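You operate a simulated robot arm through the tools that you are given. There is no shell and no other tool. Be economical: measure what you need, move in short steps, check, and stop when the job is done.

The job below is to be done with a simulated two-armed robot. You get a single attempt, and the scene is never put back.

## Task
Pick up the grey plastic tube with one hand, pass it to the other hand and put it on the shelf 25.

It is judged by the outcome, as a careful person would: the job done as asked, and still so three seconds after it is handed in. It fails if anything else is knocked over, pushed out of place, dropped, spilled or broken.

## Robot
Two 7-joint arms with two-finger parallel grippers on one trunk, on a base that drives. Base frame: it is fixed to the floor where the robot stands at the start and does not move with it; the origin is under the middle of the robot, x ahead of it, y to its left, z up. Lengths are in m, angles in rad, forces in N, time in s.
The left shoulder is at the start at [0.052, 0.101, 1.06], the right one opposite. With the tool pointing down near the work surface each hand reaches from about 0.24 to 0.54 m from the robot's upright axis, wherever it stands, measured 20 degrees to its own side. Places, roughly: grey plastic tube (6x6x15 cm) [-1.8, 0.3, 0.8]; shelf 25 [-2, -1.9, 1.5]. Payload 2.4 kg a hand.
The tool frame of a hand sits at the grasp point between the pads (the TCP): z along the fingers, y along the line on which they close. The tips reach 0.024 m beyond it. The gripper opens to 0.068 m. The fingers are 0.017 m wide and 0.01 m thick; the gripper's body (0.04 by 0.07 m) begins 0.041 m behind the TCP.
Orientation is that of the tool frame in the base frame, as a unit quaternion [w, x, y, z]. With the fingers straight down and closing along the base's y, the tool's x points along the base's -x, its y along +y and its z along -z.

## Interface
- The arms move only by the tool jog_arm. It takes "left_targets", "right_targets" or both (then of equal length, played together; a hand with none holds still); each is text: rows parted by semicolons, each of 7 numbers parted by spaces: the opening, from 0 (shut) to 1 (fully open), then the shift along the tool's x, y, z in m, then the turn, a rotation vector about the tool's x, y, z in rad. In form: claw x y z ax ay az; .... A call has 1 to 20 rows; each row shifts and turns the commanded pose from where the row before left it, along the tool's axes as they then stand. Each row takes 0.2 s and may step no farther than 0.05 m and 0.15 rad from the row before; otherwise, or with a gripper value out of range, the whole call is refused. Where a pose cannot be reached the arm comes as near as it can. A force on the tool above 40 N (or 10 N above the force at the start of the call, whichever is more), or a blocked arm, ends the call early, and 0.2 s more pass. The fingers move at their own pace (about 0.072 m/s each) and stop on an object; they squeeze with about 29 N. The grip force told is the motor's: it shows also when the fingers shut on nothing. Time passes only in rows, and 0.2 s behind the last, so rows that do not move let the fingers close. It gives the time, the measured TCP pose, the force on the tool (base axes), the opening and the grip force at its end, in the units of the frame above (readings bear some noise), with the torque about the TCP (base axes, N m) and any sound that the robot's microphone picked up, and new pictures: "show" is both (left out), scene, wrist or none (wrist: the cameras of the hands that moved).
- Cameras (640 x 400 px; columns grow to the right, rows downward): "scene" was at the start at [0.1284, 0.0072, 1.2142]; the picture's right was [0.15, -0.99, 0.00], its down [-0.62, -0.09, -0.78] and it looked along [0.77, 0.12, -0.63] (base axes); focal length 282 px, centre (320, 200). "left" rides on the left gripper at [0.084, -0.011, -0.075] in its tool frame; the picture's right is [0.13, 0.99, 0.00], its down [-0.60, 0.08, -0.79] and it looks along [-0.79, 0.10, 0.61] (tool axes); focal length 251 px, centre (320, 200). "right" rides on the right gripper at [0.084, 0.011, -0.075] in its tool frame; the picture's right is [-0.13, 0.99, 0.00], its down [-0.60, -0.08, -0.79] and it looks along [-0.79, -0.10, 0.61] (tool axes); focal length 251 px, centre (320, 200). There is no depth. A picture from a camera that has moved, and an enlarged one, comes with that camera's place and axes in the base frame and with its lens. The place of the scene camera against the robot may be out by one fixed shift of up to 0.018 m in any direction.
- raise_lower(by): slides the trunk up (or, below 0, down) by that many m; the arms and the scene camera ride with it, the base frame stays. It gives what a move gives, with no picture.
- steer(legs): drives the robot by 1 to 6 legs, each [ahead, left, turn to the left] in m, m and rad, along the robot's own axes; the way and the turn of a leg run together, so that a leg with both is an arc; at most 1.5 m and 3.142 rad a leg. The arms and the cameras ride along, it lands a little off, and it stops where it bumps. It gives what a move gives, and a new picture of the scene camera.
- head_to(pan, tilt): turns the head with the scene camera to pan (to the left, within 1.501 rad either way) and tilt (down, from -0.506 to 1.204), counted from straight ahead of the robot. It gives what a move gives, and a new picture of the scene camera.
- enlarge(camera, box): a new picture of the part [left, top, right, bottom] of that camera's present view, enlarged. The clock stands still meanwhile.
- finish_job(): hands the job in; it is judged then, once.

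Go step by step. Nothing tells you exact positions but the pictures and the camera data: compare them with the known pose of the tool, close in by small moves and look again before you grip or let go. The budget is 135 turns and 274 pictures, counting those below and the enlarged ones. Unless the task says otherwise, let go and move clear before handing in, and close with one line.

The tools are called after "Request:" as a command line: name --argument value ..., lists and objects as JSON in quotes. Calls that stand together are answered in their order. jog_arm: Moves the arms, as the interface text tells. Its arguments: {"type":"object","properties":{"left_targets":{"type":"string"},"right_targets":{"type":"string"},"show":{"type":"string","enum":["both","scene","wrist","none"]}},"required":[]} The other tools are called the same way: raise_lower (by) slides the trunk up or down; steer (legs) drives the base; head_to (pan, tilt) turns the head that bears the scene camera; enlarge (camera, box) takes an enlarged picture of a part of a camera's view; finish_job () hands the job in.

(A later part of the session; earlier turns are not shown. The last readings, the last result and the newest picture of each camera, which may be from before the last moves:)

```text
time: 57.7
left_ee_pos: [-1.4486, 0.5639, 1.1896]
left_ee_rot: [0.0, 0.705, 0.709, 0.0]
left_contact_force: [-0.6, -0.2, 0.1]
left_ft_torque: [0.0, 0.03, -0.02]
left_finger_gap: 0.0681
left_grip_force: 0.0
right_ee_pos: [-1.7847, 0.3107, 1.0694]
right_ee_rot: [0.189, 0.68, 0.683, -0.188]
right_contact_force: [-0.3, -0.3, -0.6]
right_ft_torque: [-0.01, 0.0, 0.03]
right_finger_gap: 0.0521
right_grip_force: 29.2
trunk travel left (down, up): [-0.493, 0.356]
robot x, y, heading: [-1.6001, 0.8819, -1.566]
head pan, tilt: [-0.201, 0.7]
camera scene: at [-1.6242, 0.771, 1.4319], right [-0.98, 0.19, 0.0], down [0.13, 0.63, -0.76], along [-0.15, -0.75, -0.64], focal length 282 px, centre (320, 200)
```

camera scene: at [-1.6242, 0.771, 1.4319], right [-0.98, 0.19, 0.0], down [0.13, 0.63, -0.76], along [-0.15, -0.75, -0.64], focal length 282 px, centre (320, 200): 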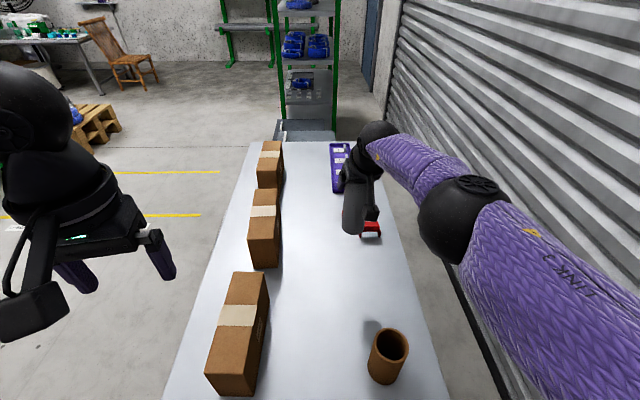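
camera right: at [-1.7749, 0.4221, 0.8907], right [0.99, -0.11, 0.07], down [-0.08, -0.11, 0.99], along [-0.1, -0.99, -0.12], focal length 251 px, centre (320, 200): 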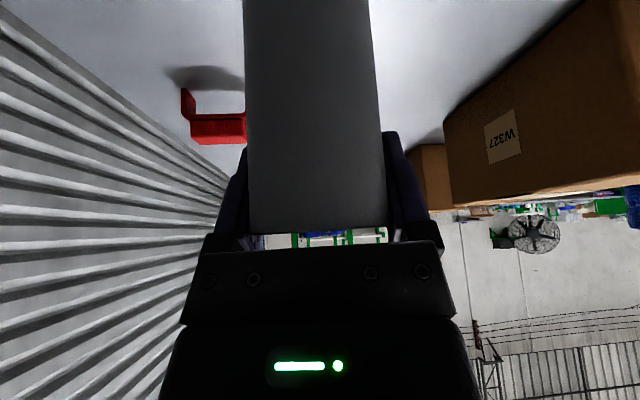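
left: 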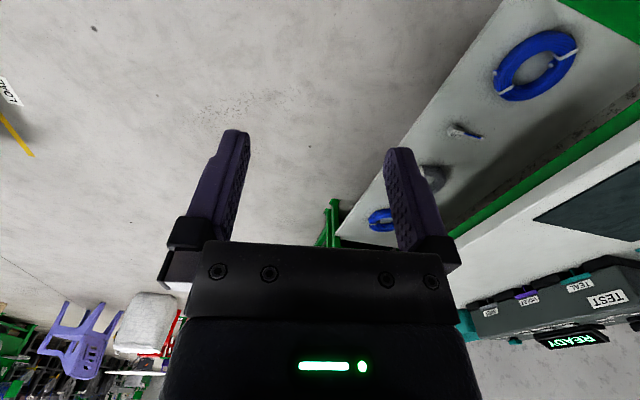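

The tube is lifted cleanly. I raise a little more and back out to free floor.

Request:
raise_lower --by 0.08

Request:
steer --legs '[[0, 0.8, 0]]'

```text
time: 58.8
left_ee_pos: [-1.4486, 0.5642, 1.2693]
left_ee_rot: [0.0, 0.705, 0.709, 0.001]
left_contact_force: [-0.3, 0.8, -0.6]
left_ft_torque: [0.02, 0.0, 0.03]
left_finger_gap: 0.0679
left_grip_force: 0.0
right_ee_pos: [-1.7847, 0.3121, 1.1536]
right_ee_rot: [0.193, 0.679, 0.682, -0.192]
right_contact_force: [-0.4, -0.3, -0.1]
right_ft_torque: [-0.02, 0.02, 0.01]
right_finger_gap: 0.0518
right_grip_force: 28.7
trunk travel left (down, up): [-0.573, 0.276]
robot x, y, heading: [-1.5966, 0.8813, -1.561]
head pan, tilt: [-0.201, 0.7]
```

```text
time: 63.2
left_ee_pos: [-0.6423, 0.5674, 1.2693]
left_ee_rot: [0.0, 0.706, 0.709, 0.0]
left_contact_force: [-0.9, 0.3, 0.1]
left_ft_torque: [0.03, -0.01, -0.01]
left_finger_gap: 0.0681
left_grip_force: 0.0
right_ee_pos: [-0.9771, 0.3155, 1.1544]
right_ee_rot: [0.194, 0.679, 0.682, -0.192]
right_contact_force: [-0.2, 1.0, -0.8]
right_ft_torque: [-0.01, -0.03, -0.03]
right_finger_gap: 0.0518
right_grip_force: 29.3
trunk travel left (down, up): [-0.573, 0.276]
robot x, y, heading: [-0.7886, 0.8836, -1.567]
head pan, tilt: [-0.201, 0.7]
camera scene: at [-0.8164, 0.7801, 1.5122], right [-0.98, 0.2, 0.0], down [0.13, 0.63, -0.76], along [-0.15, -0.75, -0.64], focal length 282 px, centre (320, 200)
```

scene: 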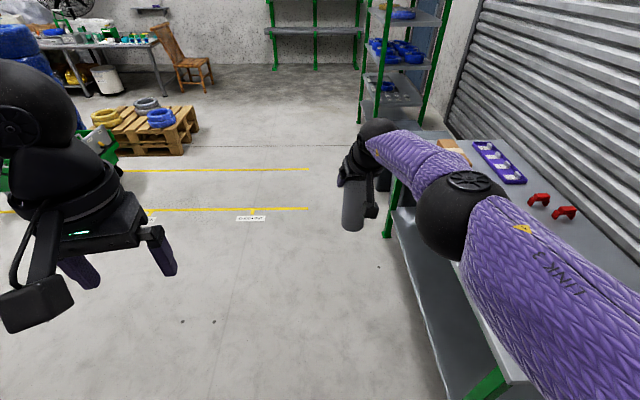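

Free space here. I bring the right hand back toward centre and roll both hands so the tube lies level, bottom end toward the left hand, with the left hand pointing at it.

Request:
jog_arm --right_targets "0 0.0335 0.0227 -0.0206 0 0 0; 0 0.0335 0.0227 -0.0206 0 0 0; 0 0.0335 0.0227 -0.0206 0 0 0; 0 0 0 0 0 0 0; 0 0 0 0 -0.1277 0 0.0788; 0 0 0 0 -0.1277 0 0.0788; 0 0 0 0 -0.1277 0 0.0788; 0 0 0 0 -0.1277 0 0.0788; 0 0 0 0 -0.1277 0 0.0788" --left_targets "1 -0.0285 0.0233 0.025 0 0 0; 1 -0.0285 0.0233 0.025 0 0 0; 1 -0.0285 0.0233 0.025 0 0 0; 1 -0.0285 0.0233 0.025 0 0 0; 1 0 0 0 0.15 0 0; 1 0 0 0 0.15 0 0; 1 0 0 0 0.15 0 0; 1 0 0 0 0.15 0 0; 1 0 0 0 0.15 0 0" --show "scene"

```text
time: 65.2
left_ee_pos: [-0.5479, 0.4531, 1.1687]
left_ee_rot: [-0.26, 0.656, 0.659, -0.26]
left_contact_force: [-0.2, -1.0, -0.8]
left_ft_torque: [0.0, 0.0, 0.0]
left_finger_gap: 0.0681
left_grip_force: 0.0
right_ee_pos: [-0.9102, 0.4341, 1.1553]
right_ee_rot: [0.429, 0.703, 0.563, 0.071]
right_contact_force: [-0.3, -0.2, -0.1]
right_ft_torque: [0.01, 0.09, 0.0]
right_finger_gap: 0.052
right_grip_force: 29.5
trunk travel left (down, up): [-0.573, 0.276]
robot x, y, heading: [-0.7906, 0.8836, -1.565]
head pan, tilt: [-0.201, 0.7]
camera scene: at [-0.817, 0.7801, 1.5122], right [-0.98, 0.2, 0.0], down [0.13, 0.63, -0.76], along [-0.15, -0.75, -0.64], focal length 282 px, centre (320, 200)
```

scene: 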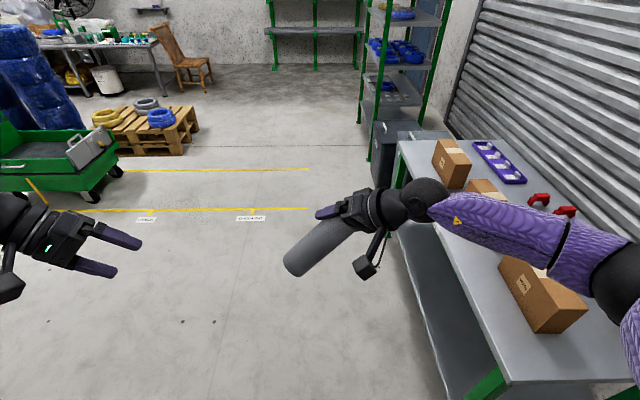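

Working as planned; I continue the roll for both hands to level.

Request:
jog_arm --right_targets "0 0 0 0 -0.1277 0 0.0788; 0 0 0 0 -0.1277 0 0.0788; 0 0 0 0 -0.1277 0 0.0788; 0 0 0 0 -0.1277 0 0.0788; 0 0 0 0 -0.1277 0 0.0788; 0 0 0 0 -0.0603 0 0.0372; 0 0 0 0 0 0 0" --left_targets "1 0 0 0 0.15 0 0; 1 0 0 0 0.15 0 0; 1 0 0 0 0.15 0 0; 1 0 0 0 0.15 0 0; 1 0 0 0 0.15 0 0; 1 0 0 0 0.07 0 0; 1 0 0 0 0 0 0"

Request:
head_to --pan 0.0 --tilt 0.9

```text
time: 66.3
left_ee_pos: [-0.5561, 0.4898, 1.1856]
left_ee_rot: [-0.457, 0.534, 0.532, -0.473]
left_contact_force: [-0.3, -0.3, -2.2]
left_ft_torque: [-0.23, 0.16, 0.01]
left_finger_gap: 0.0679
left_grip_force: 0.1
left hand out of reach, approached as far as the arm can: row 1, 2, 3, 4, 5
right_ee_pos: [-0.9082, 0.4335, 1.1551]
right_ee_rot: [0.595, 0.635, 0.386, 0.307]
right_contact_force: [0.0, 0.9, -1.2]
right_ft_torque: [-0.01, 0.07, 0.01]
right_finger_gap: 0.0516
right_grip_force: 28.8
trunk travel left (down, up): [-0.573, 0.276]
robot x, y, heading: [-0.7888, 0.8841, -1.572]
head pan, tilt: [-0.201, 0.7]
stopped in row 5 (left hand): the force on the tool passed its limit at 77 N (the readings are from after the stop); the commanded pose is now the measured one
camera scene: at [-0.8164, 0.7801, 1.5122], right [-0.98, 0.2, 0.0], down [0.13, 0.63, -0.76], along [-0.15, -0.75, -0.64], focal length 282 px, centre (320, 200)
camera right: at [-0.928, 0.5455, 1.169], right [0.06, -0.11, 0.99], down [-0.99, -0.11, 0.05], along [0.1, -0.99, -0.11], focal length 251 px, centre (320, 200)
camera left: at [-0.4863, 0.5743, 1.2056], right [0.13, 0.11, -0.98], down [0.8, -0.59, 0.04], along [-0.58, -0.8, -0.17], focal length 251 px, centre (320, 200)
```

scene: 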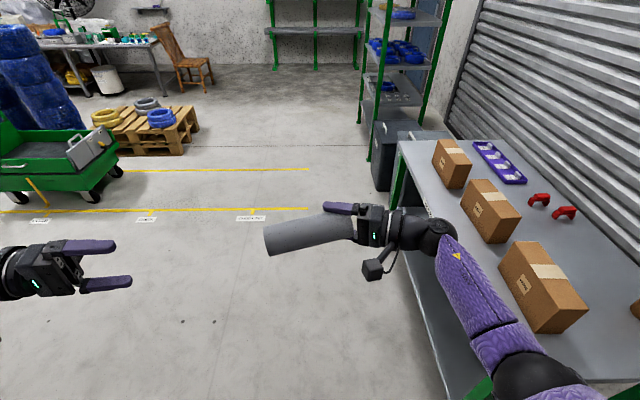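
right: 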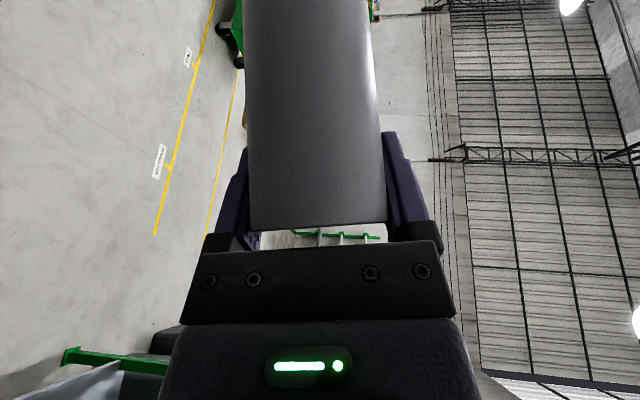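
left: 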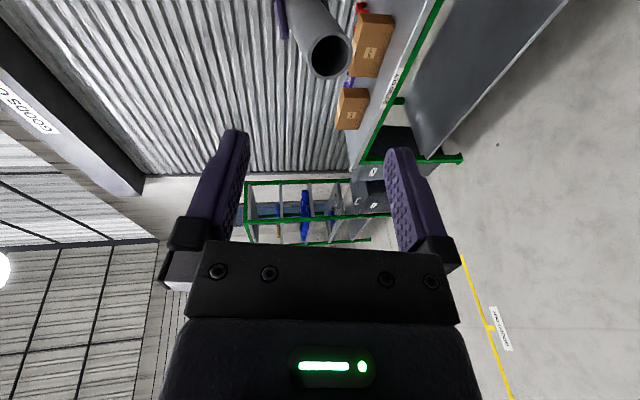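

```text
time: 67.1
left_ee_pos: [-0.5578, 0.4896, 1.1864]
left_ee_rot: [-0.458, 0.535, 0.531, -0.472]
left_contact_force: [-1.8, -2.6, -2.3]
left_ft_torque: [-0.27, 0.16, 0.05]
left_finger_gap: 0.0676
left_grip_force: 0.1
right_ee_pos: [-0.9087, 0.4348, 1.1566]
right_ee_rot: [0.595, 0.635, 0.386, 0.307]
right_contact_force: [-0.1, 0.2, -0.1]
right_ft_torque: [0.01, 0.05, 0.02]
right_finger_gap: 0.0516
right_grip_force: 29.2
trunk travel left (down, up): [-0.573, 0.276]
robot x, y, heading: [-0.7896, 0.8831, -1.565]
head pan, tilt: [0.0, 0.901]
camera scene: at [-0.7998, 0.7879, 1.4961], right [-1.0, 0.0, 0.0], down [0.0, 0.78, -0.62], along [0.0, -0.62, -0.78], focal length 282 px, centre (320, 200)
```

scene: 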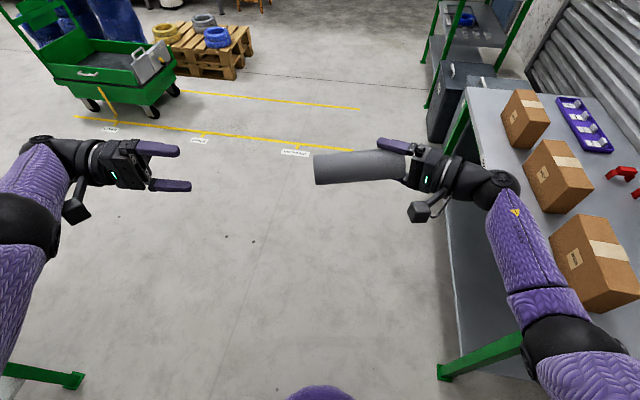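

Both hands face each other nearly level, but the left arm was at its limit outward. I bring the left hand inward onto the tube's axis (y≈0.435, z≈1.157) and finish the levelling of both.

Request:
jog_arm --right_targets "0 0 0 0 -0.1064 0 0.0656; 0 0 0 0 0 0 0; 0 0 0 0 0 0 0; 0 0 0 0 0 0 0; 0 0 0 0 0 0 0; 0 0 0 0 0 0 0; 0 0 0 0 0 0 0" --left_targets "1 -0.0106 0.0021 0.029 0 0 0; 1 -0.0106 0.0021 0.029 0 0 0; 1 -0.0106 0.0021 0.029 0 0 0; 1 -0.0106 0.0021 0.029 0 0 0; 1 -0.0106 0.0021 0.029 0 0 0; 1 0 0 0 0.137 0 0; 1 0 0 0 0 0 0"

```text
time: 68.7
left_ee_pos: [-0.69, 0.4606, 1.1561]
left_ee_rot: [0.494, -0.501, -0.497, 0.508]
left_contact_force: [-0.7, 0.3, 0.3]
left_ft_torque: [0.02, -0.02, 0.0]
left_finger_gap: 0.0678
left_grip_force: 0.2
left hand out of reach, approached as far as the arm can: row 5, 6
right_ee_pos: [-0.9096, 0.4342, 1.1554]
right_ee_rot: [0.606, 0.626, 0.366, 0.327]
right_contact_force: [0.5, 0.3, -0.1]
right_ft_torque: [0.01, 0.05, -0.02]
right_finger_gap: 0.0517
right_grip_force: 28.9
right hand out of reach, approached as far as the arm can: row 1
trunk travel left (down, up): [-0.573, 0.276]
robot x, y, heading: [-0.7872, 0.8839, -1.571]
head pan, tilt: [0.0, 0.901]
camera scene: at [-0.8004, 0.7877, 1.4961], right [-1.0, 0.0, 0.0], down [0.0, 0.78, -0.62], along [0.0, -0.62, -0.78], focal length 282 px, centre (320, 200)
camera right: at [-0.9293, 0.5455, 1.1679], right [-0.01, -0.11, 0.99], down [-0.99, -0.1, -0.02], along [0.11, -0.99, -0.11], focal length 251 px, centre (320, 200)
camera left: at [-0.6162, 0.5448, 1.1649], right [0.0, 0.11, -0.99], down [0.8, -0.6, -0.07], along [-0.6, -0.79, -0.09], focal length 251 px, centre (320, 200)
```

scene: 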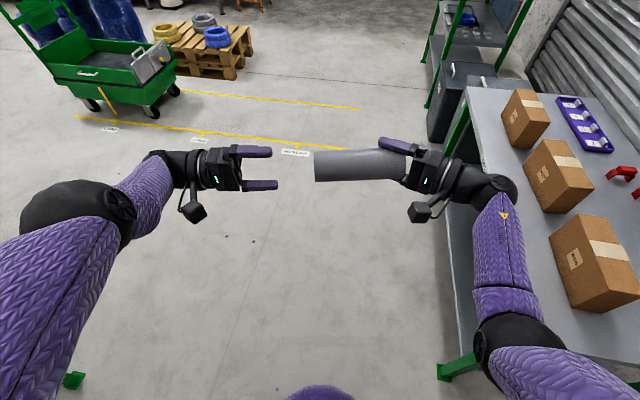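
right: 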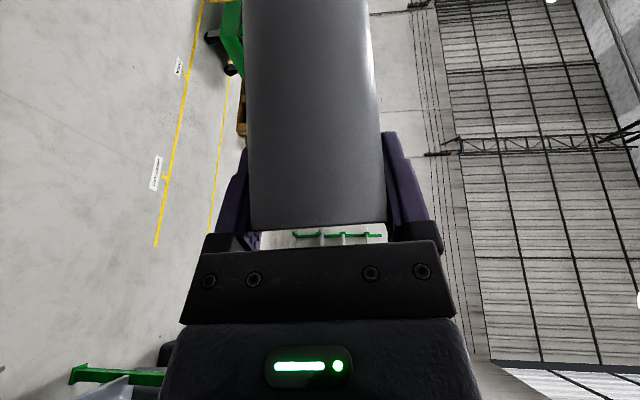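
left: 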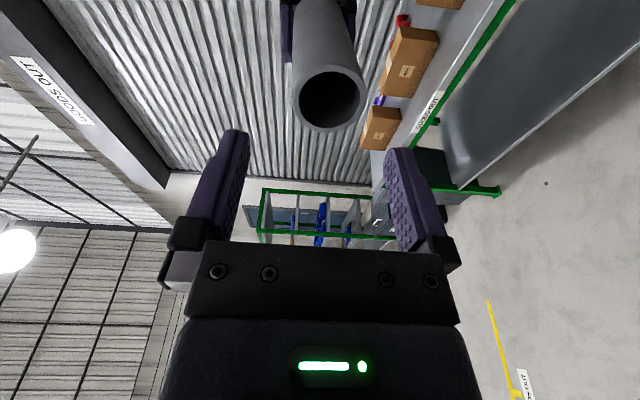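

Left is at its forward limit, so I bring both hands ~6 cm closer to the robot and match the left tilt to the tube.

Request:
jog_arm --right_targets "0 0.0299 0 -0.0182 0 0 0; 0 0.0299 0 -0.0182 0 0 0; 0 0 0 0 0 0 0; 0 0 0 0 0 0 0" --left_targets "1 0.022 0.003 0 0.03 0 0; 1 0.022 0.003 0 0.03 0 0; 1 0 0 0 0 0 0; 1 0 0 0 0 0 0"

```text
time: 69.7
left_ee_pos: [-0.6846, 0.4799, 1.1335]
left_ee_rot: [0.508, -0.488, -0.482, 0.522]
left_contact_force: [-0.6, 0.0, -0.6]
left_ft_torque: [0.01, 0.0, 0.01]
left_finger_gap: 0.0683
left_grip_force: 0.1
left hand out of reach, approached as far as the arm can: row 1, 2
right_ee_pos: [-0.9084, 0.5032, 1.1549]
right_ee_rot: [0.606, 0.627, 0.365, 0.327]
right_contact_force: [0.1, 0.5, -1.2]
right_ft_torque: [-0.02, 0.03, 0.03]
right_finger_gap: 0.0514
right_grip_force: 28.9
trunk travel left (down, up): [-0.573, 0.276]
robot x, y, heading: [-0.7878, 0.8869, -1.566]
head pan, tilt: [0.0, 0.901]
camera scene: at [-0.7999, 0.7881, 1.4961], right [-1.0, 0.0, 0.0], down [0.0, 0.78, -0.62], along [0.0, -0.62, -0.78], focal length 282 px, centre (320, 200)
camera right: at [-0.929, 0.6153, 1.1677], right [-0.01, -0.11, 0.99], down [-0.99, -0.11, -0.02], along [0.11, -0.99, -0.11], focal length 251 px, centre (320, 200)
camera left: at [-0.6095, 0.5642, 1.1391], right [-0.06, 0.11, -0.99], down [0.79, -0.6, -0.12], along [-0.61, -0.79, -0.05], focal length 251 px, centre (320, 200)
```

scene: 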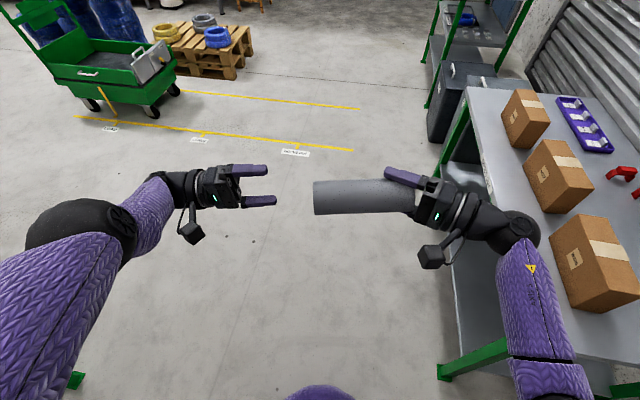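
right: 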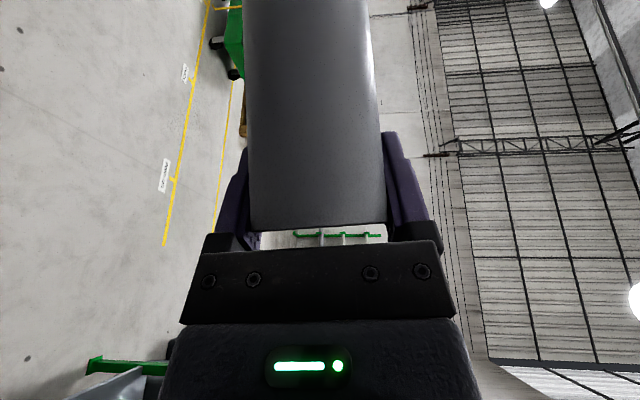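
left: 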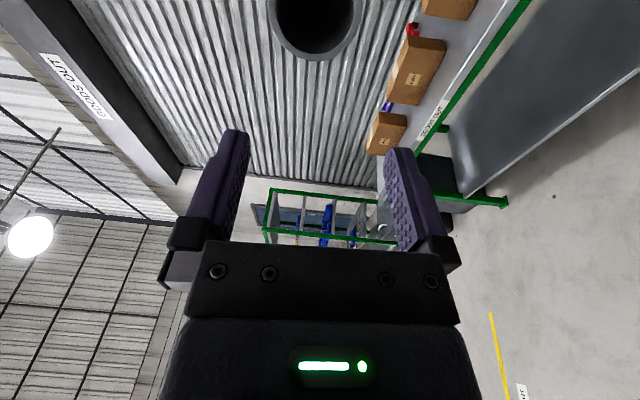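

Left wrist is near its reach limit outward, but improves inward. I align the left hand to the tube axis just short of the tube's end.

Request:
jog_arm --left_targets "1 0.0131 -0.0053 0.0203 0 0 0; 1 0.0131 -0.0053 0.0203 0 0 0; 1 0 0 0 0 0 0; 1 0 0 0 0 0 0"

```text
time: 70.7
left_ee_pos: [-0.7171, 0.4748, 1.1289]
left_ee_rot: [0.508, -0.487, -0.482, 0.523]
left_contact_force: [-0.8, 0.2, 1.1]
left_ft_torque: [-0.04, -0.02, -0.01]
left_finger_gap: 0.0678
left_grip_force: 0.1
left hand out of reach, approached as far as the arm can: row 1, 2
right_ee_pos: [-0.9087, 0.5023, 1.1546]
right_ee_rot: [0.605, 0.627, 0.366, 0.328]
right_contact_force: [-0.3, 0.7, -1.5]
right_ft_torque: [-0.02, 0.05, 0.03]
right_finger_gap: 0.0515
right_grip_force: 29.5
trunk travel left (down, up): [-0.573, 0.276]
robot x, y, heading: [-0.7922, 0.8827, -1.567]
head pan, tilt: [0.0, 0.901]
camera scene: at [-0.8, 0.788, 1.4961], right [-1.0, 0.0, 0.0], down [0.0, 0.78, -0.62], along [0.0, -0.62, -0.78], focal length 282 px, centre (320, 200)
camera left: at [-0.6433, 0.5598, 1.1329], right [-0.06, 0.11, -0.99], down [0.79, -0.6, -0.12], along [-0.61, -0.79, -0.05], focal length 251 px, centre (320, 200)
```

scene: 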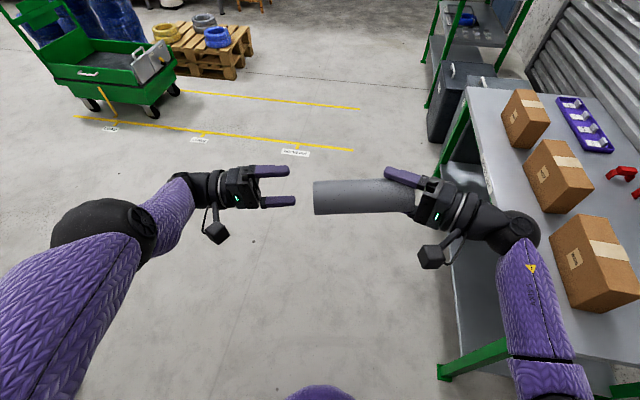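
left: 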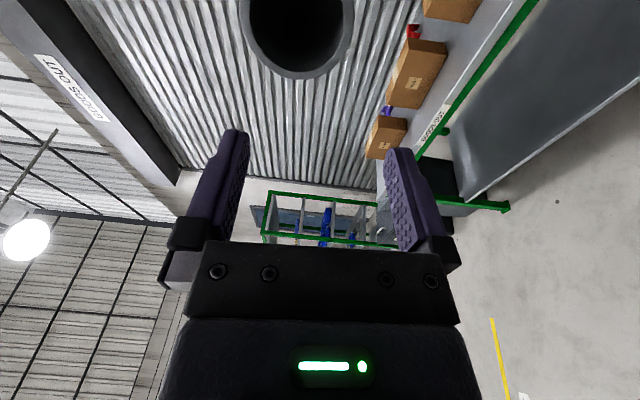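

The left hand won't move nearer to the robot in this posture, so I'll instead bring the tube to the left hand with the right arm: first align the axis.

Request:
jog_arm --right_targets "0 -0.026 -0.014 0.0168 0 0 0; 0 0 0 0 0 0 0; 0 0 0 0 0 0 0" --show "scene"

Request:
enlarge --camera "left" --box '[160, 0, 480, 240]'

Request:
enlarge --camera "scene" --box '[190, 120, 450, 280]'

```text
time: 71.5
left_ee_pos: [-0.7186, 0.4751, 1.1281]
left_ee_rot: [0.507, -0.487, -0.483, 0.522]
left_contact_force: [-0.9, -0.2, 0.3]
left_ft_torque: [0.0, -0.01, 0.02]
left_finger_gap: 0.0679
left_grip_force: 0.0
right_ee_pos: [-0.9092, 0.4723, 1.1405]
right_ee_rot: [0.605, 0.626, 0.366, 0.328]
right_contact_force: [-0.4, 1.0, -0.8]
right_ft_torque: [0.0, 0.0, -0.02]
right_finger_gap: 0.0516
right_grip_force: 29.3
trunk travel left (down, up): [-0.573, 0.276]
robot x, y, heading: [-0.7892, 0.8836, -1.571]
head pan, tilt: [0.0, 0.901]
camera scene: at [-0.7999, 0.7878, 1.4961], right [-1.0, 0.0, 0.0], down [0.0, 0.78, -0.62], along [0.0, -0.62, -0.78], focal length 282 px, centre (320, 200)
```

scene: 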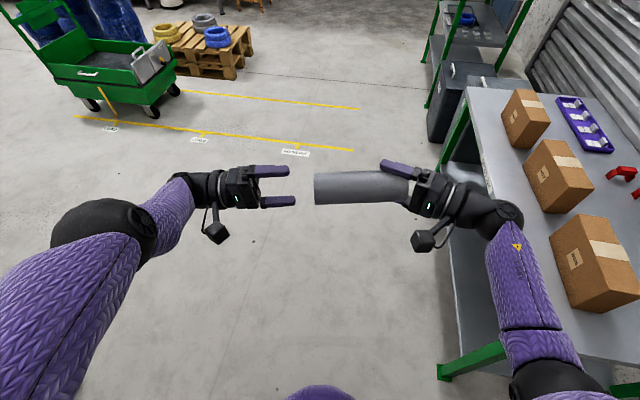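

```text
1.67 times, centred on (320, 120) of left
camera zoom: at [-0.6432, 0.5597, 1.1329], right [-0.06, 0.11, -0.99], down [0.79, -0.6, -0.12], along [-0.61, -0.79, -0.05], focal length 419 px, centre (320, 333)
```

zoom: 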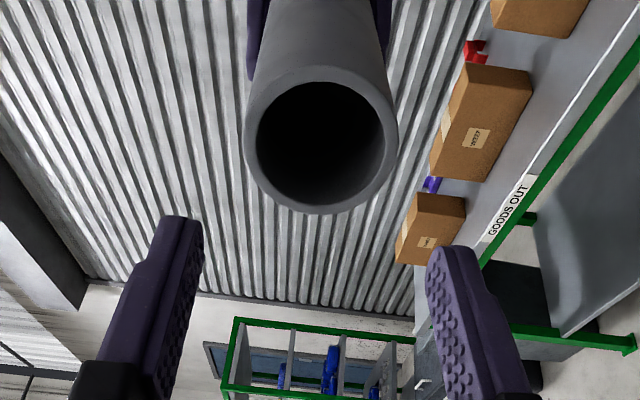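

```text
2.46 times, centred on (320, 200) of scene
camera zoom: at [-0.7999, 0.7878, 1.4961], right [-1.0, 0.0, 0.0], down [0.0, 0.78, -0.62], along [0.0, -0.62, -0.78], focal length 695 px, centre (320, 200)
```

zoom: 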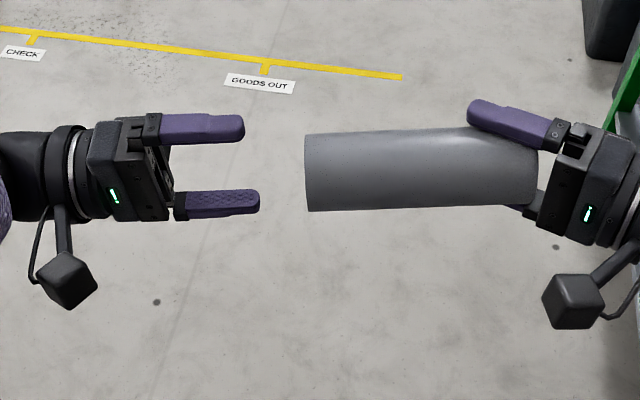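

Tube end is centred in the left camera and in the overhead view. I push the tube along its axis 5.5 cm toward the left gripper and check.

Request:
jog_arm --right_targets "0 0.0145 0 0.0234 0 0 0; 0 0.0145 0 0.0234 0 0 0; 0 0 0 0 0 0 0" --show "none"

Request:
enlarge --camera "left" --box '[160, 0, 480, 240]'

Request:
enlarge --camera "scene" --box '[190, 120, 450, 280]'

```text
time: 72.3
left_ee_pos: [-0.7177, 0.4762, 1.1278]
left_ee_rot: [0.507, -0.487, -0.482, 0.522]
left_contact_force: [0.1, -0.4, -0.8]
left_ft_torque: [-0.02, 0.03, -0.01]
left_finger_gap: 0.068
left_grip_force: 0.1
right_ee_pos: [-0.8541, 0.4739, 1.1387]
right_ee_rot: [0.606, 0.626, 0.366, 0.328]
right_contact_force: [0.8, 1.0, -0.3]
right_ft_torque: [0.0, 0.05, 0.01]
right_finger_gap: 0.0517
right_grip_force: 29.1
trunk travel left (down, up): [-0.573, 0.276]
robot x, y, heading: [-0.7886, 0.8863, -1.568]
head pan, tilt: [0.0, 0.901]
```

```text
1.67 times, centred on (320, 120) of left
camera zoom: at [-0.6432, 0.5598, 1.133], right [-0.06, 0.11, -0.99], down [0.79, -0.6, -0.12], along [-0.61, -0.79, -0.05], focal length 419 px, centre (320, 333)
```

zoom: 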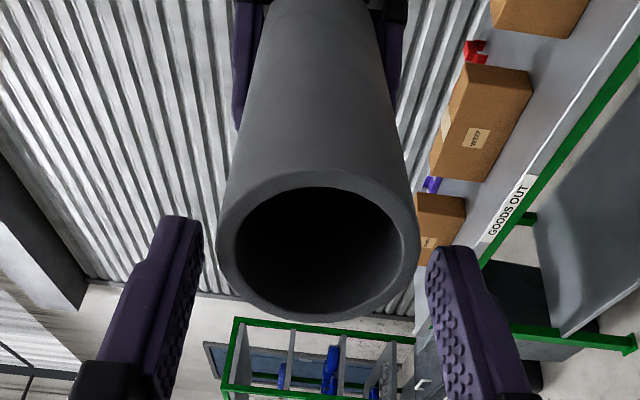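

```text
2.46 times, centred on (320, 200) of scene
camera zoom: at [-0.8, 0.788, 1.4961], right [-1.0, 0.0, 0.0], down [0.0, 0.78, -0.62], along [0.0, -0.62, -0.78], focal length 695 px, centre (320, 200)
```

zoom: 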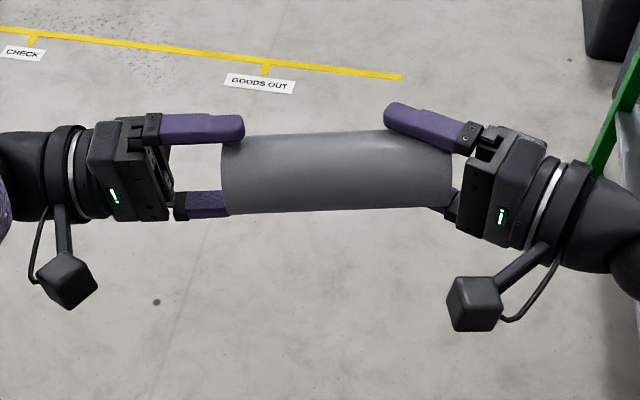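

The tube end is between the left fingertips, centred. I push 3 cm further and close the left gripper.

Request:
jog_arm --right_targets "0 0.0158 0 0.0255 0 0 0; 0 0 0 0 0 0 0" --show "none"

Request:
jog_arm --left_targets "0.6 0 0 0 0 0 0; 0.3 0 0 0 0 0 0; 0 0 0 0 0 0 0; 0 0 0 0 0 0 0; 0 0 0 0 0 0 0" --show "none"

Request:
enlarge --camera "scene" --box '[190, 120, 450, 280]'

Request:
enlarge --camera "left" --box '[160, 0, 480, 240]'

```text
time: 72.9
left_ee_pos: [-0.7185, 0.474, 1.1281]
left_ee_rot: [0.508, -0.487, -0.482, 0.522]
left_contact_force: [0.2, 0.1, 0.3]
left_ft_torque: [0.03, 0.03, 0.0]
left_finger_gap: 0.0681
left_grip_force: 0.0
right_ee_pos: [-0.8236, 0.4726, 1.1357]
right_ee_rot: [0.606, 0.626, 0.366, 0.327]
right_contact_force: [-0.3, 1.1, -0.8]
right_ft_torque: [-0.01, 0.03, 0.04]
right_finger_gap: 0.0515
right_grip_force: 29.2
trunk travel left (down, up): [-0.573, 0.276]
robot x, y, heading: [-0.7868, 0.8853, -1.567]
head pan, tilt: [0.0, 0.901]
```

```text
time: 74.1
left_ee_pos: [-0.7166, 0.4739, 1.1268]
left_ee_rot: [0.508, -0.486, -0.482, 0.523]
left_contact_force: [1.0, 0.4, 14.1]
left_ft_torque: [0.05, 1.13, -0.11]
left_finger_gap: 0.0507
left_grip_force: 29.1
right_ee_pos: [-0.8247, 0.4732, 1.1361]
right_ee_rot: [0.605, 0.627, 0.366, 0.327]
right_contact_force: [-1.6, -0.1, -13.2]
right_ft_torque: [-0.1, 0.29, 0.11]
right_finger_gap: 0.0511
right_grip_force: 29.0
trunk travel left (down, up): [-0.573, 0.276]
robot x, y, heading: [-0.7912, 0.8831, -1.57]
head pan, tilt: [0.0, 0.901]
```

```text
2.46 times, centred on (320, 200) of scene
camera zoom: at [-0.7999, 0.7879, 1.4961], right [-1.0, 0.0, 0.0], down [0.0, 0.78, -0.62], along [0.0, -0.62, -0.78], focal length 695 px, centre (320, 200)
```

zoom: 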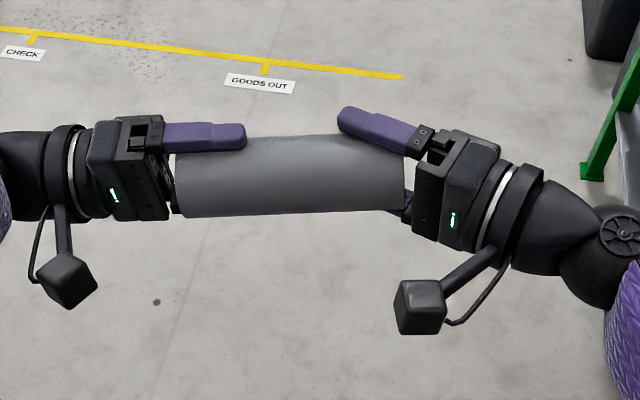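

```text
1.67 times, centred on (320, 120) of left
camera zoom: at [-0.6431, 0.5596, 1.1332], right [-0.06, 0.11, -0.99], down [0.79, -0.6, -0.12], along [-0.61, -0.79, -0.05], focal length 419 px, centre (320, 333)
```

zoom: 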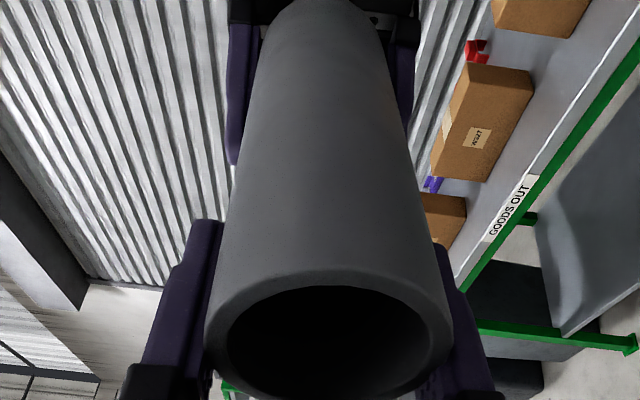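

Both hands hold the tube. I open the right hand, then retract it along the tube.

Request:
jog_arm --right_targets "1 0 0 0 0 0 0; 1 0 0 0 0 0 0; 1 0 0 0 0 0 0" --show "none"

Request:
jog_arm --right_targets "1 -0.0158 0 -0.0255 0 0 0; 1 -0.0158 0 -0.0255 0 0 0; 1 -0.02 0 -0.034 0 0 0; 1 -0.02 0 -0.034 0 0 0; 1 0 0 0 0 0 0" --show "scene"

Request:
enlarge --camera "left" --box '[160, 0, 480, 240]'

```text
time: 74.9
left_ee_pos: [-0.7166, 0.475, 1.1277]
left_ee_rot: [0.508, -0.486, -0.483, 0.522]
left_contact_force: [-0.2, -0.5, 0.0]
left_ft_torque: [0.01, -0.05, -0.02]
left_finger_gap: 0.0507
left_grip_force: 28.7
right_ee_pos: [-0.8235, 0.4736, 1.1355]
right_ee_rot: [0.605, 0.626, 0.366, 0.328]
right_contact_force: [-0.3, -0.6, -0.3]
right_ft_torque: [0.0, -0.01, -0.02]
right_finger_gap: 0.068
right_grip_force: 0.1
trunk travel left (down, up): [-0.573, 0.276]
robot x, y, heading: [-0.792, 0.8843, -1.56]
head pan, tilt: [0.0, 0.901]
```

```text
time: 76.1
left_ee_pos: [-0.7178, 0.4759, 1.1272]
left_ee_rot: [0.507, -0.487, -0.482, 0.523]
left_contact_force: [-0.5, -0.2, -0.1]
left_ft_torque: [-0.02, -0.04, 0.02]
left_finger_gap: 0.0503
left_grip_force: 28.5
right_ee_pos: [-0.9422, 0.4728, 1.1434]
right_ee_rot: [0.605, 0.626, 0.365, 0.329]
right_contact_force: [-0.1, -0.3, 0.4]
right_ft_torque: [0.03, -0.01, 0.02]
right_finger_gap: 0.0678
right_grip_force: 0.1
right hand out of reach, approached as far as the arm can: row 4
trunk travel left (down, up): [-0.573, 0.276]
robot x, y, heading: [-0.7888, 0.8844, -1.572]
head pan, tilt: [0.0, 0.901]
camera scene: at [-0.8, 0.7878, 1.4961], right [-1.0, 0.0, 0.0], down [0.0, 0.78, -0.62], along [0.0, -0.62, -0.78], focal length 282 px, centre (320, 200)
```

scene: 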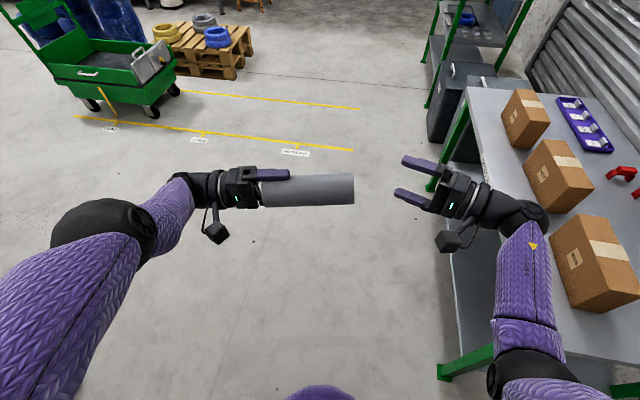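

```text
1.67 times, centred on (320, 120) of left
camera zoom: at [-0.6432, 0.5597, 1.1329], right [-0.06, 0.11, -0.99], down [0.79, -0.6, -0.12], along [-0.61, -0.79, -0.05], focal length 419 px, centre (320, 333)
```

zoom: 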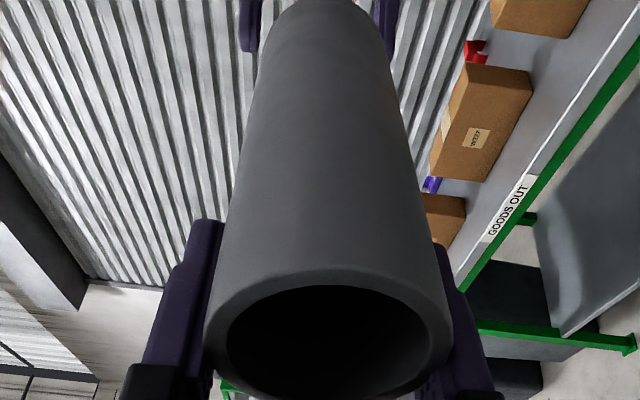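

The left hand holds the tube alone. I rotate both hands back to pointing down.

Request:
jog_arm --right_targets "1 0 0 0 0.1277 0 -0.0788; 1 0 0 0 0.1277 0 -0.0788; 1 0 0 0 0.1277 0 -0.0788; 1 0 0 0 0.1277 0 -0.0788; 1 0 0 0 0.1277 0 -0.0788; 1 0 0 0 0.1277 0 -0.0788; 1 0 0 0 0.1277 0 -0.0788; 1 0 0 0 0.1277 0 -0.0788; 1 0 0 0 0.1277 0 -0.0788; 1 0 0 0 0.1277 0 -0.0788; 1 0 0 0 0 0 0; 1 0 0 0 0 0 0" --left_targets "0 0 0 0 -0.15 0 0; 0 0 0 0 -0.15 0 0; 0 0 0 0 -0.15 0 0; 0 0 0 0 -0.15 0 0; 0 0 0 0 -0.15 0 0; 0 0 0 0 -0.15 0 0; 0 0 0 0 -0.15 0 0; 0 0 0 0 -0.15 0 0; 0 0 0 0 -0.15 0 0; 0 0 0 0 -0.15 0 0; 0 0 0 0 -0.13 0 0; 0 0 0 0 0 0 0" --show "scene"

```text
time: 78.7
left_ee_pos: [-0.7082, 0.4118, 1.101]
left_ee_rot: [0.006, 0.703, 0.711, -0.007]
left_contact_force: [0.4, -0.4, 0.1]
left_ft_torque: [-0.01, -0.03, -0.01]
left_finger_gap: 0.0505
left_grip_force: 29.1
left hand out of reach, approached as far as the arm can: row 1, 2, 3, 4, 5, 6, 7, 8
right_ee_pos: [-0.9419, 0.474, 1.144]
right_ee_rot: [0.196, 0.679, 0.682, -0.19]
right_contact_force: [0.6, 0.6, 0.3]
right_ft_torque: [0.02, 0.0, -0.01]
right_finger_gap: 0.0681
right_grip_force: 0.1
trunk travel left (down, up): [-0.573, 0.276]
robot x, y, heading: [-0.7867, 0.8809, -1.568]
head pan, tilt: [0.0, 0.901]
camera scene: at [-0.7997, 0.7877, 1.4961], right [-1.0, 0.0, 0.0], down [0.0, 0.78, -0.62], along [0.0, -0.62, -0.78], focal length 282 px, centre (320, 200)
```

scene: 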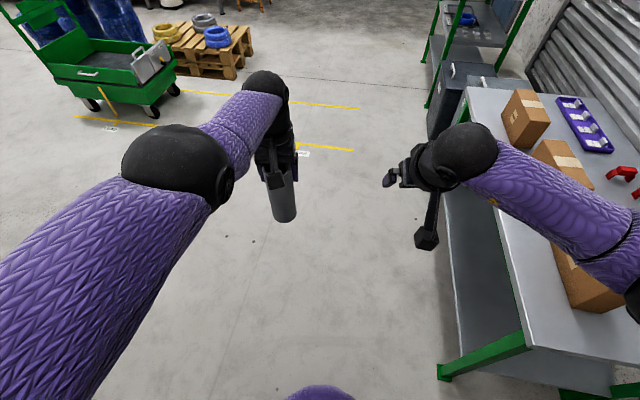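

The tube hangs vertically from the left hand. I drive down the aisle to in front of the rack and turn to face it.

Request:
steer --legs '[[1.4, 0, 0], [1.35, 0, 0], [0, 0, -1.573]]'

Request:
head_to --pan 0.0 --tilt 0.2

```text
time: 95.8
left_ee_pos: [-1.261, -1.9382, 1.1018]
left_ee_rot: [-0.001, 1.0, -0.001, -0.009]
left_contact_force: [0.2, -0.3, -0.4]
left_ft_torque: [0.0, -0.01, 0.0]
left_finger_gap: 0.05
left_grip_force: 28.8
right_ee_pos: [-1.1964, -1.7043, 1.1442]
right_ee_rot: [0.004, 0.962, -0.005, -0.273]
right_contact_force: [0.7, -0.3, -0.5]
right_ft_torque: [0.0, -0.01, 0.05]
right_finger_gap: 0.068
right_grip_force: 0.1
trunk travel left (down, up): [-0.573, 0.276]
robot x, y, heading: [-0.7857, -1.8597, 3.134]
head pan, tilt: [0.0, 0.901]
camera scene: at [-0.889, -1.8679, 1.4961], right [0.01, 1.0, 0.0], down [0.78, -0.01, -0.62], along [-0.62, 0.01, -0.78], focal length 282 px, centre (320, 200)
```

scene: 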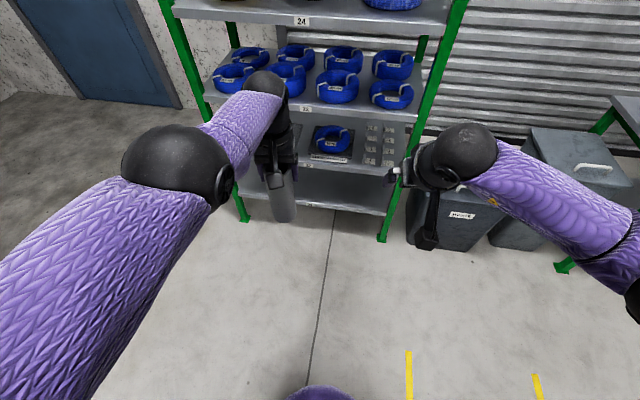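

```text
time: 96.9
left_ee_pos: [-1.2617, -1.9383, 1.1]
left_ee_rot: [-0.001, 1.0, -0.002, -0.01]
left_contact_force: [-0.6, -0.3, -0.5]
left_ft_torque: [0.0, 0.01, 0.01]
left_finger_gap: 0.0503
left_grip_force: 28.8
right_ee_pos: [-1.1958, -1.7054, 1.1436]
right_ee_rot: [0.003, 0.962, -0.006, -0.273]
right_contact_force: [0.2, 0.6, 0.6]
right_ft_torque: [-0.02, 0.03, -0.01]
right_finger_gap: 0.0681
right_grip_force: 0.0
trunk travel left (down, up): [-0.573, 0.276]
robot x, y, heading: [-0.7878, -1.8622, 3.131]
head pan, tilt: [0.0, 0.201]
camera scene: at [-0.9067, -1.8678, 1.5575], right [0.01, 1.0, 0.0], down [0.2, 0.0, -0.98], along [-0.98, 0.01, -0.2], focal length 282 px, centre (320, 200)
```

scene: 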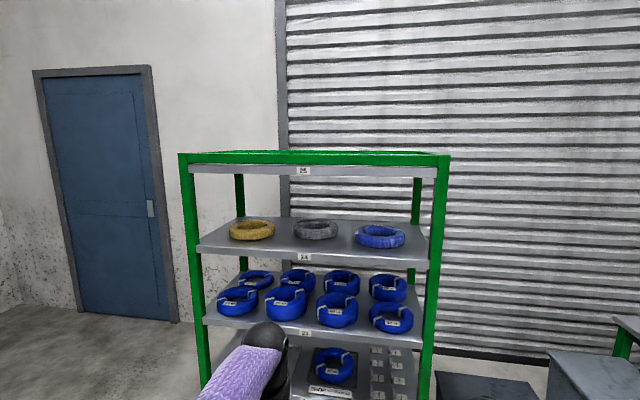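

The rack is yawed about 12°, right front foot (-1.77,-1.48), left front foot (-1.95,-2.36), top ≈1.53. I raise both hands relative to the trunk, then raise the trunk to see the top shelf.

Request:
jog_arm --right_targets "1 0 0 0 0 0.15 0; 1 0 0 0 0 0.15 0; 1 0 0 0 0 0.15 0; 1 0.008 0 -0.045 0 0 0; 1 0.008 0 -0.045 0 0 0; 1 0.008 0 -0.045 0 0 0; 1 0.008 0 -0.045 0 0 0; 1 0.008 0 -0.045 0 0 0; 1 0.008 0 -0.045 0 0 0; 1 0.008 0 -0.045 0 0 0; 1 0.008 0 -0.045 0 0 0; 1 0 0 0 0 0 0" --left_targets "0 0 0 0 0 0 0; 0 0 0 0 0 0 0; 0 0 0 0 0 0 0; 0 0.006 0 -0.042 0 0 0; 0 0.006 0 -0.042 0 0 0; 0 0.006 0 -0.042 0 0 0; 0 0.006 0 -0.042 0 0 0; 0 0.006 0 -0.042 0 0 0; 0 0.006 0 -0.042 0 0 0; 0 0.006 0 -0.042 0 0 0; 0 0.006 0 -0.042 0 0 0; 0 0 0 0 0 0 0" --show "none"

Request:
raise_lower --by 0.27

Request:
head_to --pan 0.0 --tilt 0.5

```text
time: 99.5
left_ee_pos: [-1.2286, -1.9349, 1.3823]
left_ee_rot: [-0.001, 1.0, -0.002, -0.009]
left_contact_force: [0.6, 0.5, -0.4]
left_ft_torque: [-0.01, 0.01, 0.0]
left_finger_gap: 0.0502
left_grip_force: 29.4
left hand out of reach, approached as far as the arm can: row 4, 5, 6, 9, 10, 11
right_ee_pos: [-1.0948, -1.7022, 1.4948]
right_ee_rot: [0.006, 0.999, -0.004, -0.051]
right_contact_force: [-1.1, -0.9, 0.1]
right_ft_torque: [-0.01, -0.01, 0.0]
right_finger_gap: 0.0682
right_grip_force: 0.2
trunk travel left (down, up): [-0.573, 0.276]
robot x, y, heading: [-0.7895, -1.8621, 3.129]
head pan, tilt: [0.0, 0.201]
```

```text
time: 102.2
left_ee_pos: [-1.2262, -1.937, 1.6528]
left_ee_rot: [-0.002, 1.0, -0.002, -0.011]
left_contact_force: [0.7, 0.1, -1.3]
left_ft_torque: [0.04, 0.03, -0.01]
left_finger_gap: 0.0503
left_grip_force: 28.6
right_ee_pos: [-1.0958, -1.7023, 1.7651]
right_ee_rot: [0.004, 0.999, -0.004, -0.051]
right_contact_force: [1.2, 0.0, -0.4]
right_ft_torque: [-0.03, 0.01, -0.01]
right_finger_gap: 0.0678
right_grip_force: 0.1
trunk travel left (down, up): [-0.843, 0.006]
robot x, y, heading: [-0.7876, -1.8627, 3.128]
head pan, tilt: [0.0, 0.201]
```

```text
time: 103.0
left_ee_pos: [-1.2272, -1.9373, 1.653]
left_ee_rot: [-0.002, 1.0, -0.002, -0.011]
left_contact_force: [-0.3, -0.7, -1.0]
left_ft_torque: [0.0, 0.02, 0.03]
left_finger_gap: 0.05
left_grip_force: 28.9
right_ee_pos: [-1.0955, -1.7025, 1.7657]
right_ee_rot: [0.005, 0.999, -0.004, -0.051]
right_contact_force: [-0.6, 0.4, -0.5]
right_ft_torque: [-0.01, -0.01, 0.03]
right_finger_gap: 0.0683
right_grip_force: 0.1
trunk travel left (down, up): [-0.843, 0.006]
robot x, y, heading: [-0.7872, -1.8607, 3.135]
head pan, tilt: [0.0, 0.499]
camera scene: at [-0.8994, -1.8678, 1.8002], right [0.01, 1.0, 0.0], down [0.48, -0.01, -0.88], along [-0.88, 0.01, -0.48], focal length 282 px, centre (320, 200)
```

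scene: 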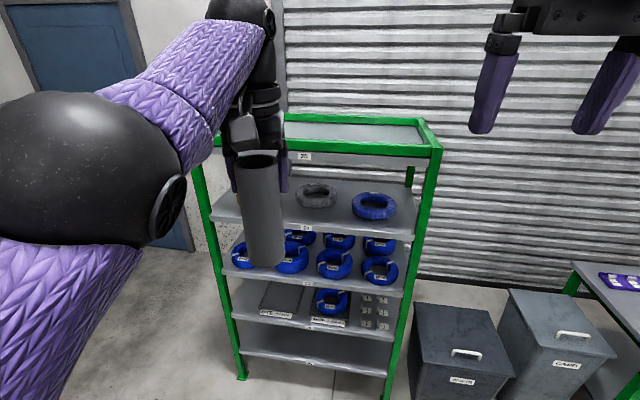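

The shelf top is visible and empty; the tube bottom is at about 1.53, the rim about 1.53. I pull the left hand back and up for clearance.

Request:
jog_arm --left_targets "0 0.025 0 0 0 0 0; 0 0.025 0 -0.02 0 0 0; 0 0.025 0 -0.03 0 0 0; 0 0 0 -0.03 0 0 0; 0 0 0 -0.02 0 0 0; 0 0 0 0 0 0 0" --show "scene"

Request:
enlarge --camera "scene" --box '[160, 80, 460, 280]'

```text
time: 104.5
left_ee_pos: [-1.2198, -1.9311, 1.6667]
left_ee_rot: [-0.002, 1.0, -0.004, -0.016]
left_contact_force: [0.0, -0.4, 0.0]
left_ft_torque: [0.01, 0.03, 0.02]
left_finger_gap: 0.0498
left_grip_force: 29.4
left hand out of reach, approached as far as the arm can: row 1, 2, 3, 4, 5
right_ee_pos: [-1.0951, -1.7023, 1.7653]
right_ee_rot: [0.004, 0.999, -0.005, -0.051]
right_contact_force: [0.9, -0.5, -0.5]
right_ft_torque: [0.0, -0.04, 0.01]
right_finger_gap: 0.068
right_grip_force: 0.2
trunk travel left (down, up): [-0.843, 0.006]
robot x, y, heading: [-0.7872, -1.862, 3.132]
head pan, tilt: [0.0, 0.499]
camera scene: at [-0.8994, -1.8678, 1.8001], right [0.01, 1.0, 0.0], down [0.48, -0.01, -0.88], along [-0.88, 0.01, -0.48], focal length 282 px, centre (320, 200)
```

scene: 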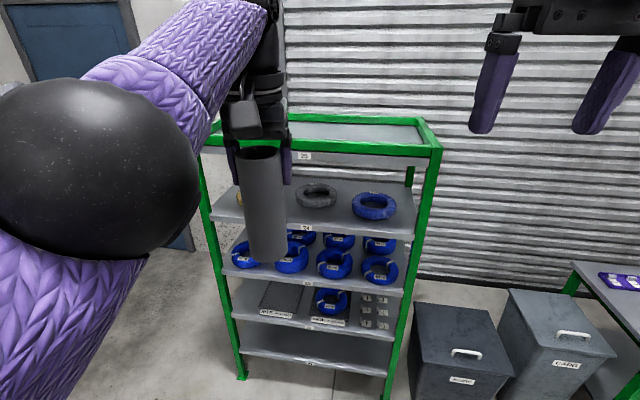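

```text
2.00 times, centred on (310, 180) of scene
camera zoom: at [-0.8994, -1.8678, 1.8001], right [0.01, 1.0, 0.0], down [0.48, -0.01, -0.88], along [-0.88, 0.01, -0.48], focal length 565 px, centre (340, 240)
```

zoom: 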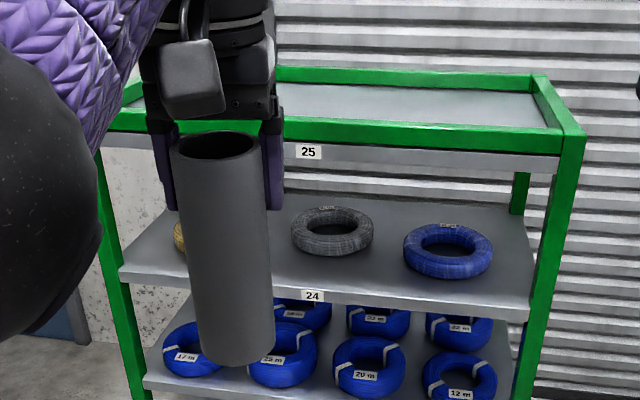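

The left arm resists moving back here; I try going outward to its own side, where it has more room, then back and up.

Request:
jog_arm --left_targets "0 0 0.04 0 0 0 0; 0 0 0.04 0 0 0 0; 0 0 0.03 0 0 0 0; 0 0.03 0 0 0 0 0; 0 0.03 0 0 0 0 0; 0 0 0 -0.03 0 0 0; 0 0 0 -0.03 0 0 0; 0 0 0 0 0 0 0" --show "scene"

```text
time: 105.1
left_ee_pos: [-1.2289, -2.0118, 1.668]
left_ee_rot: [-0.003, 1.0, 0.004, -0.017]
left_contact_force: [-9.6, 1.7, -8.7]
left_ft_torque: [-0.09, 0.22, 0.1]
left_finger_gap: 0.05
left_grip_force: 29.1
left hand out of reach, approached as far as the arm can: row 1
right_ee_pos: [-1.0946, -1.7025, 1.7655]
right_ee_rot: [0.004, 0.999, -0.004, -0.051]
right_contact_force: [-0.4, -1.0, -0.2]
right_ft_torque: [0.0, 0.0, 0.03]
right_finger_gap: 0.0677
right_grip_force: 0.0
trunk travel left (down, up): [-0.843, 0.006]
robot x, y, heading: [-0.789, -1.8627, 3.136]
head pan, tilt: [0.0, 0.499]
stopped in row 3 (left hand): the force on the tool passed its limit at 63 N (the readings are from after the stop); the commanded pose is now the measured one
camera scene: at [-0.8994, -1.8684, 1.8001], right [0.01, 1.0, 0.0], down [0.48, -0.01, -0.88], along [-0.88, 0.01, -0.48], focal length 282 px, centre (320, 200)
```

scene: 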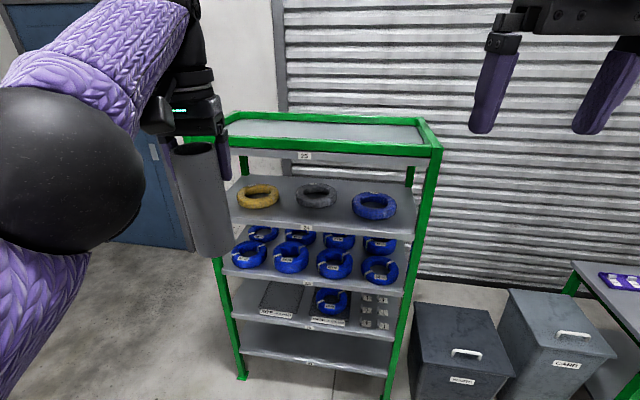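

The wrist camera box is evidently touching the arm's own elbow. I move forward/inward to free it, then yaw the hand so the camera points to the inner side.

Request:
jog_arm --left_targets "0 -0.015 -0.02 0 0 0 0; 0 -0.01 -0.02 0 0 0 0; 0 0 0 0 0 0 -0.15; 0 0 0 0 0 0 -0.15; 0 0 0 0 0 0 -0.15; 0 0 0 0 0 0 -0.15; 0 0 0 0 0 0 -0.15; 0 0 0 0 0 0 -0.15; 0 0 0 0 0 0 0" --show "scene"

```text
time: 107.1
left_ee_pos: [-1.2316, -1.9876, 1.6626]
left_ee_rot: [-0.009, 0.898, 0.44, -0.013]
left_contact_force: [-0.4, -0.7, -1.7]
left_ft_torque: [0.04, 0.02, -0.01]
left_finger_gap: 0.0501
left_grip_force: 28.6
left hand out of reach, approached as far as the arm can: row 1, 2
right_ee_pos: [-1.0944, -1.7014, 1.7655]
right_ee_rot: [0.004, 0.999, -0.004, -0.051]
right_contact_force: [-0.5, -0.1, 0.0]
right_ft_torque: [0.0, 0.04, -0.02]
right_finger_gap: 0.0678
right_grip_force: 0.1
trunk travel left (down, up): [-0.843, 0.006]
robot x, y, heading: [-0.7886, -1.8596, 3.133]
head pan, tilt: [0.0, 0.499]
camera scene: at [-0.8995, -1.8679, 1.8001], right [0.01, 1.0, 0.0], down [0.48, -0.01, -0.88], along [-0.88, 0.01, -0.48], focal length 282 px, centre (320, 200)
```

scene: 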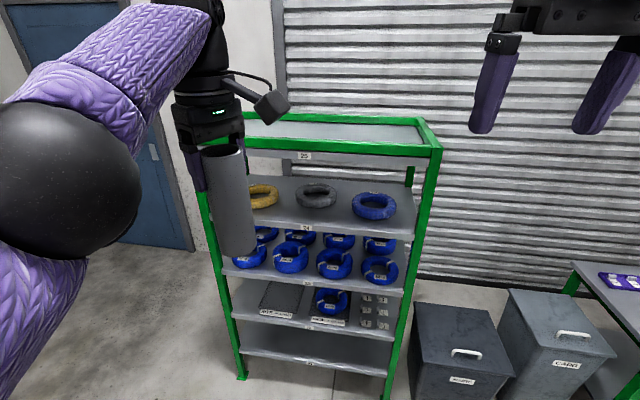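

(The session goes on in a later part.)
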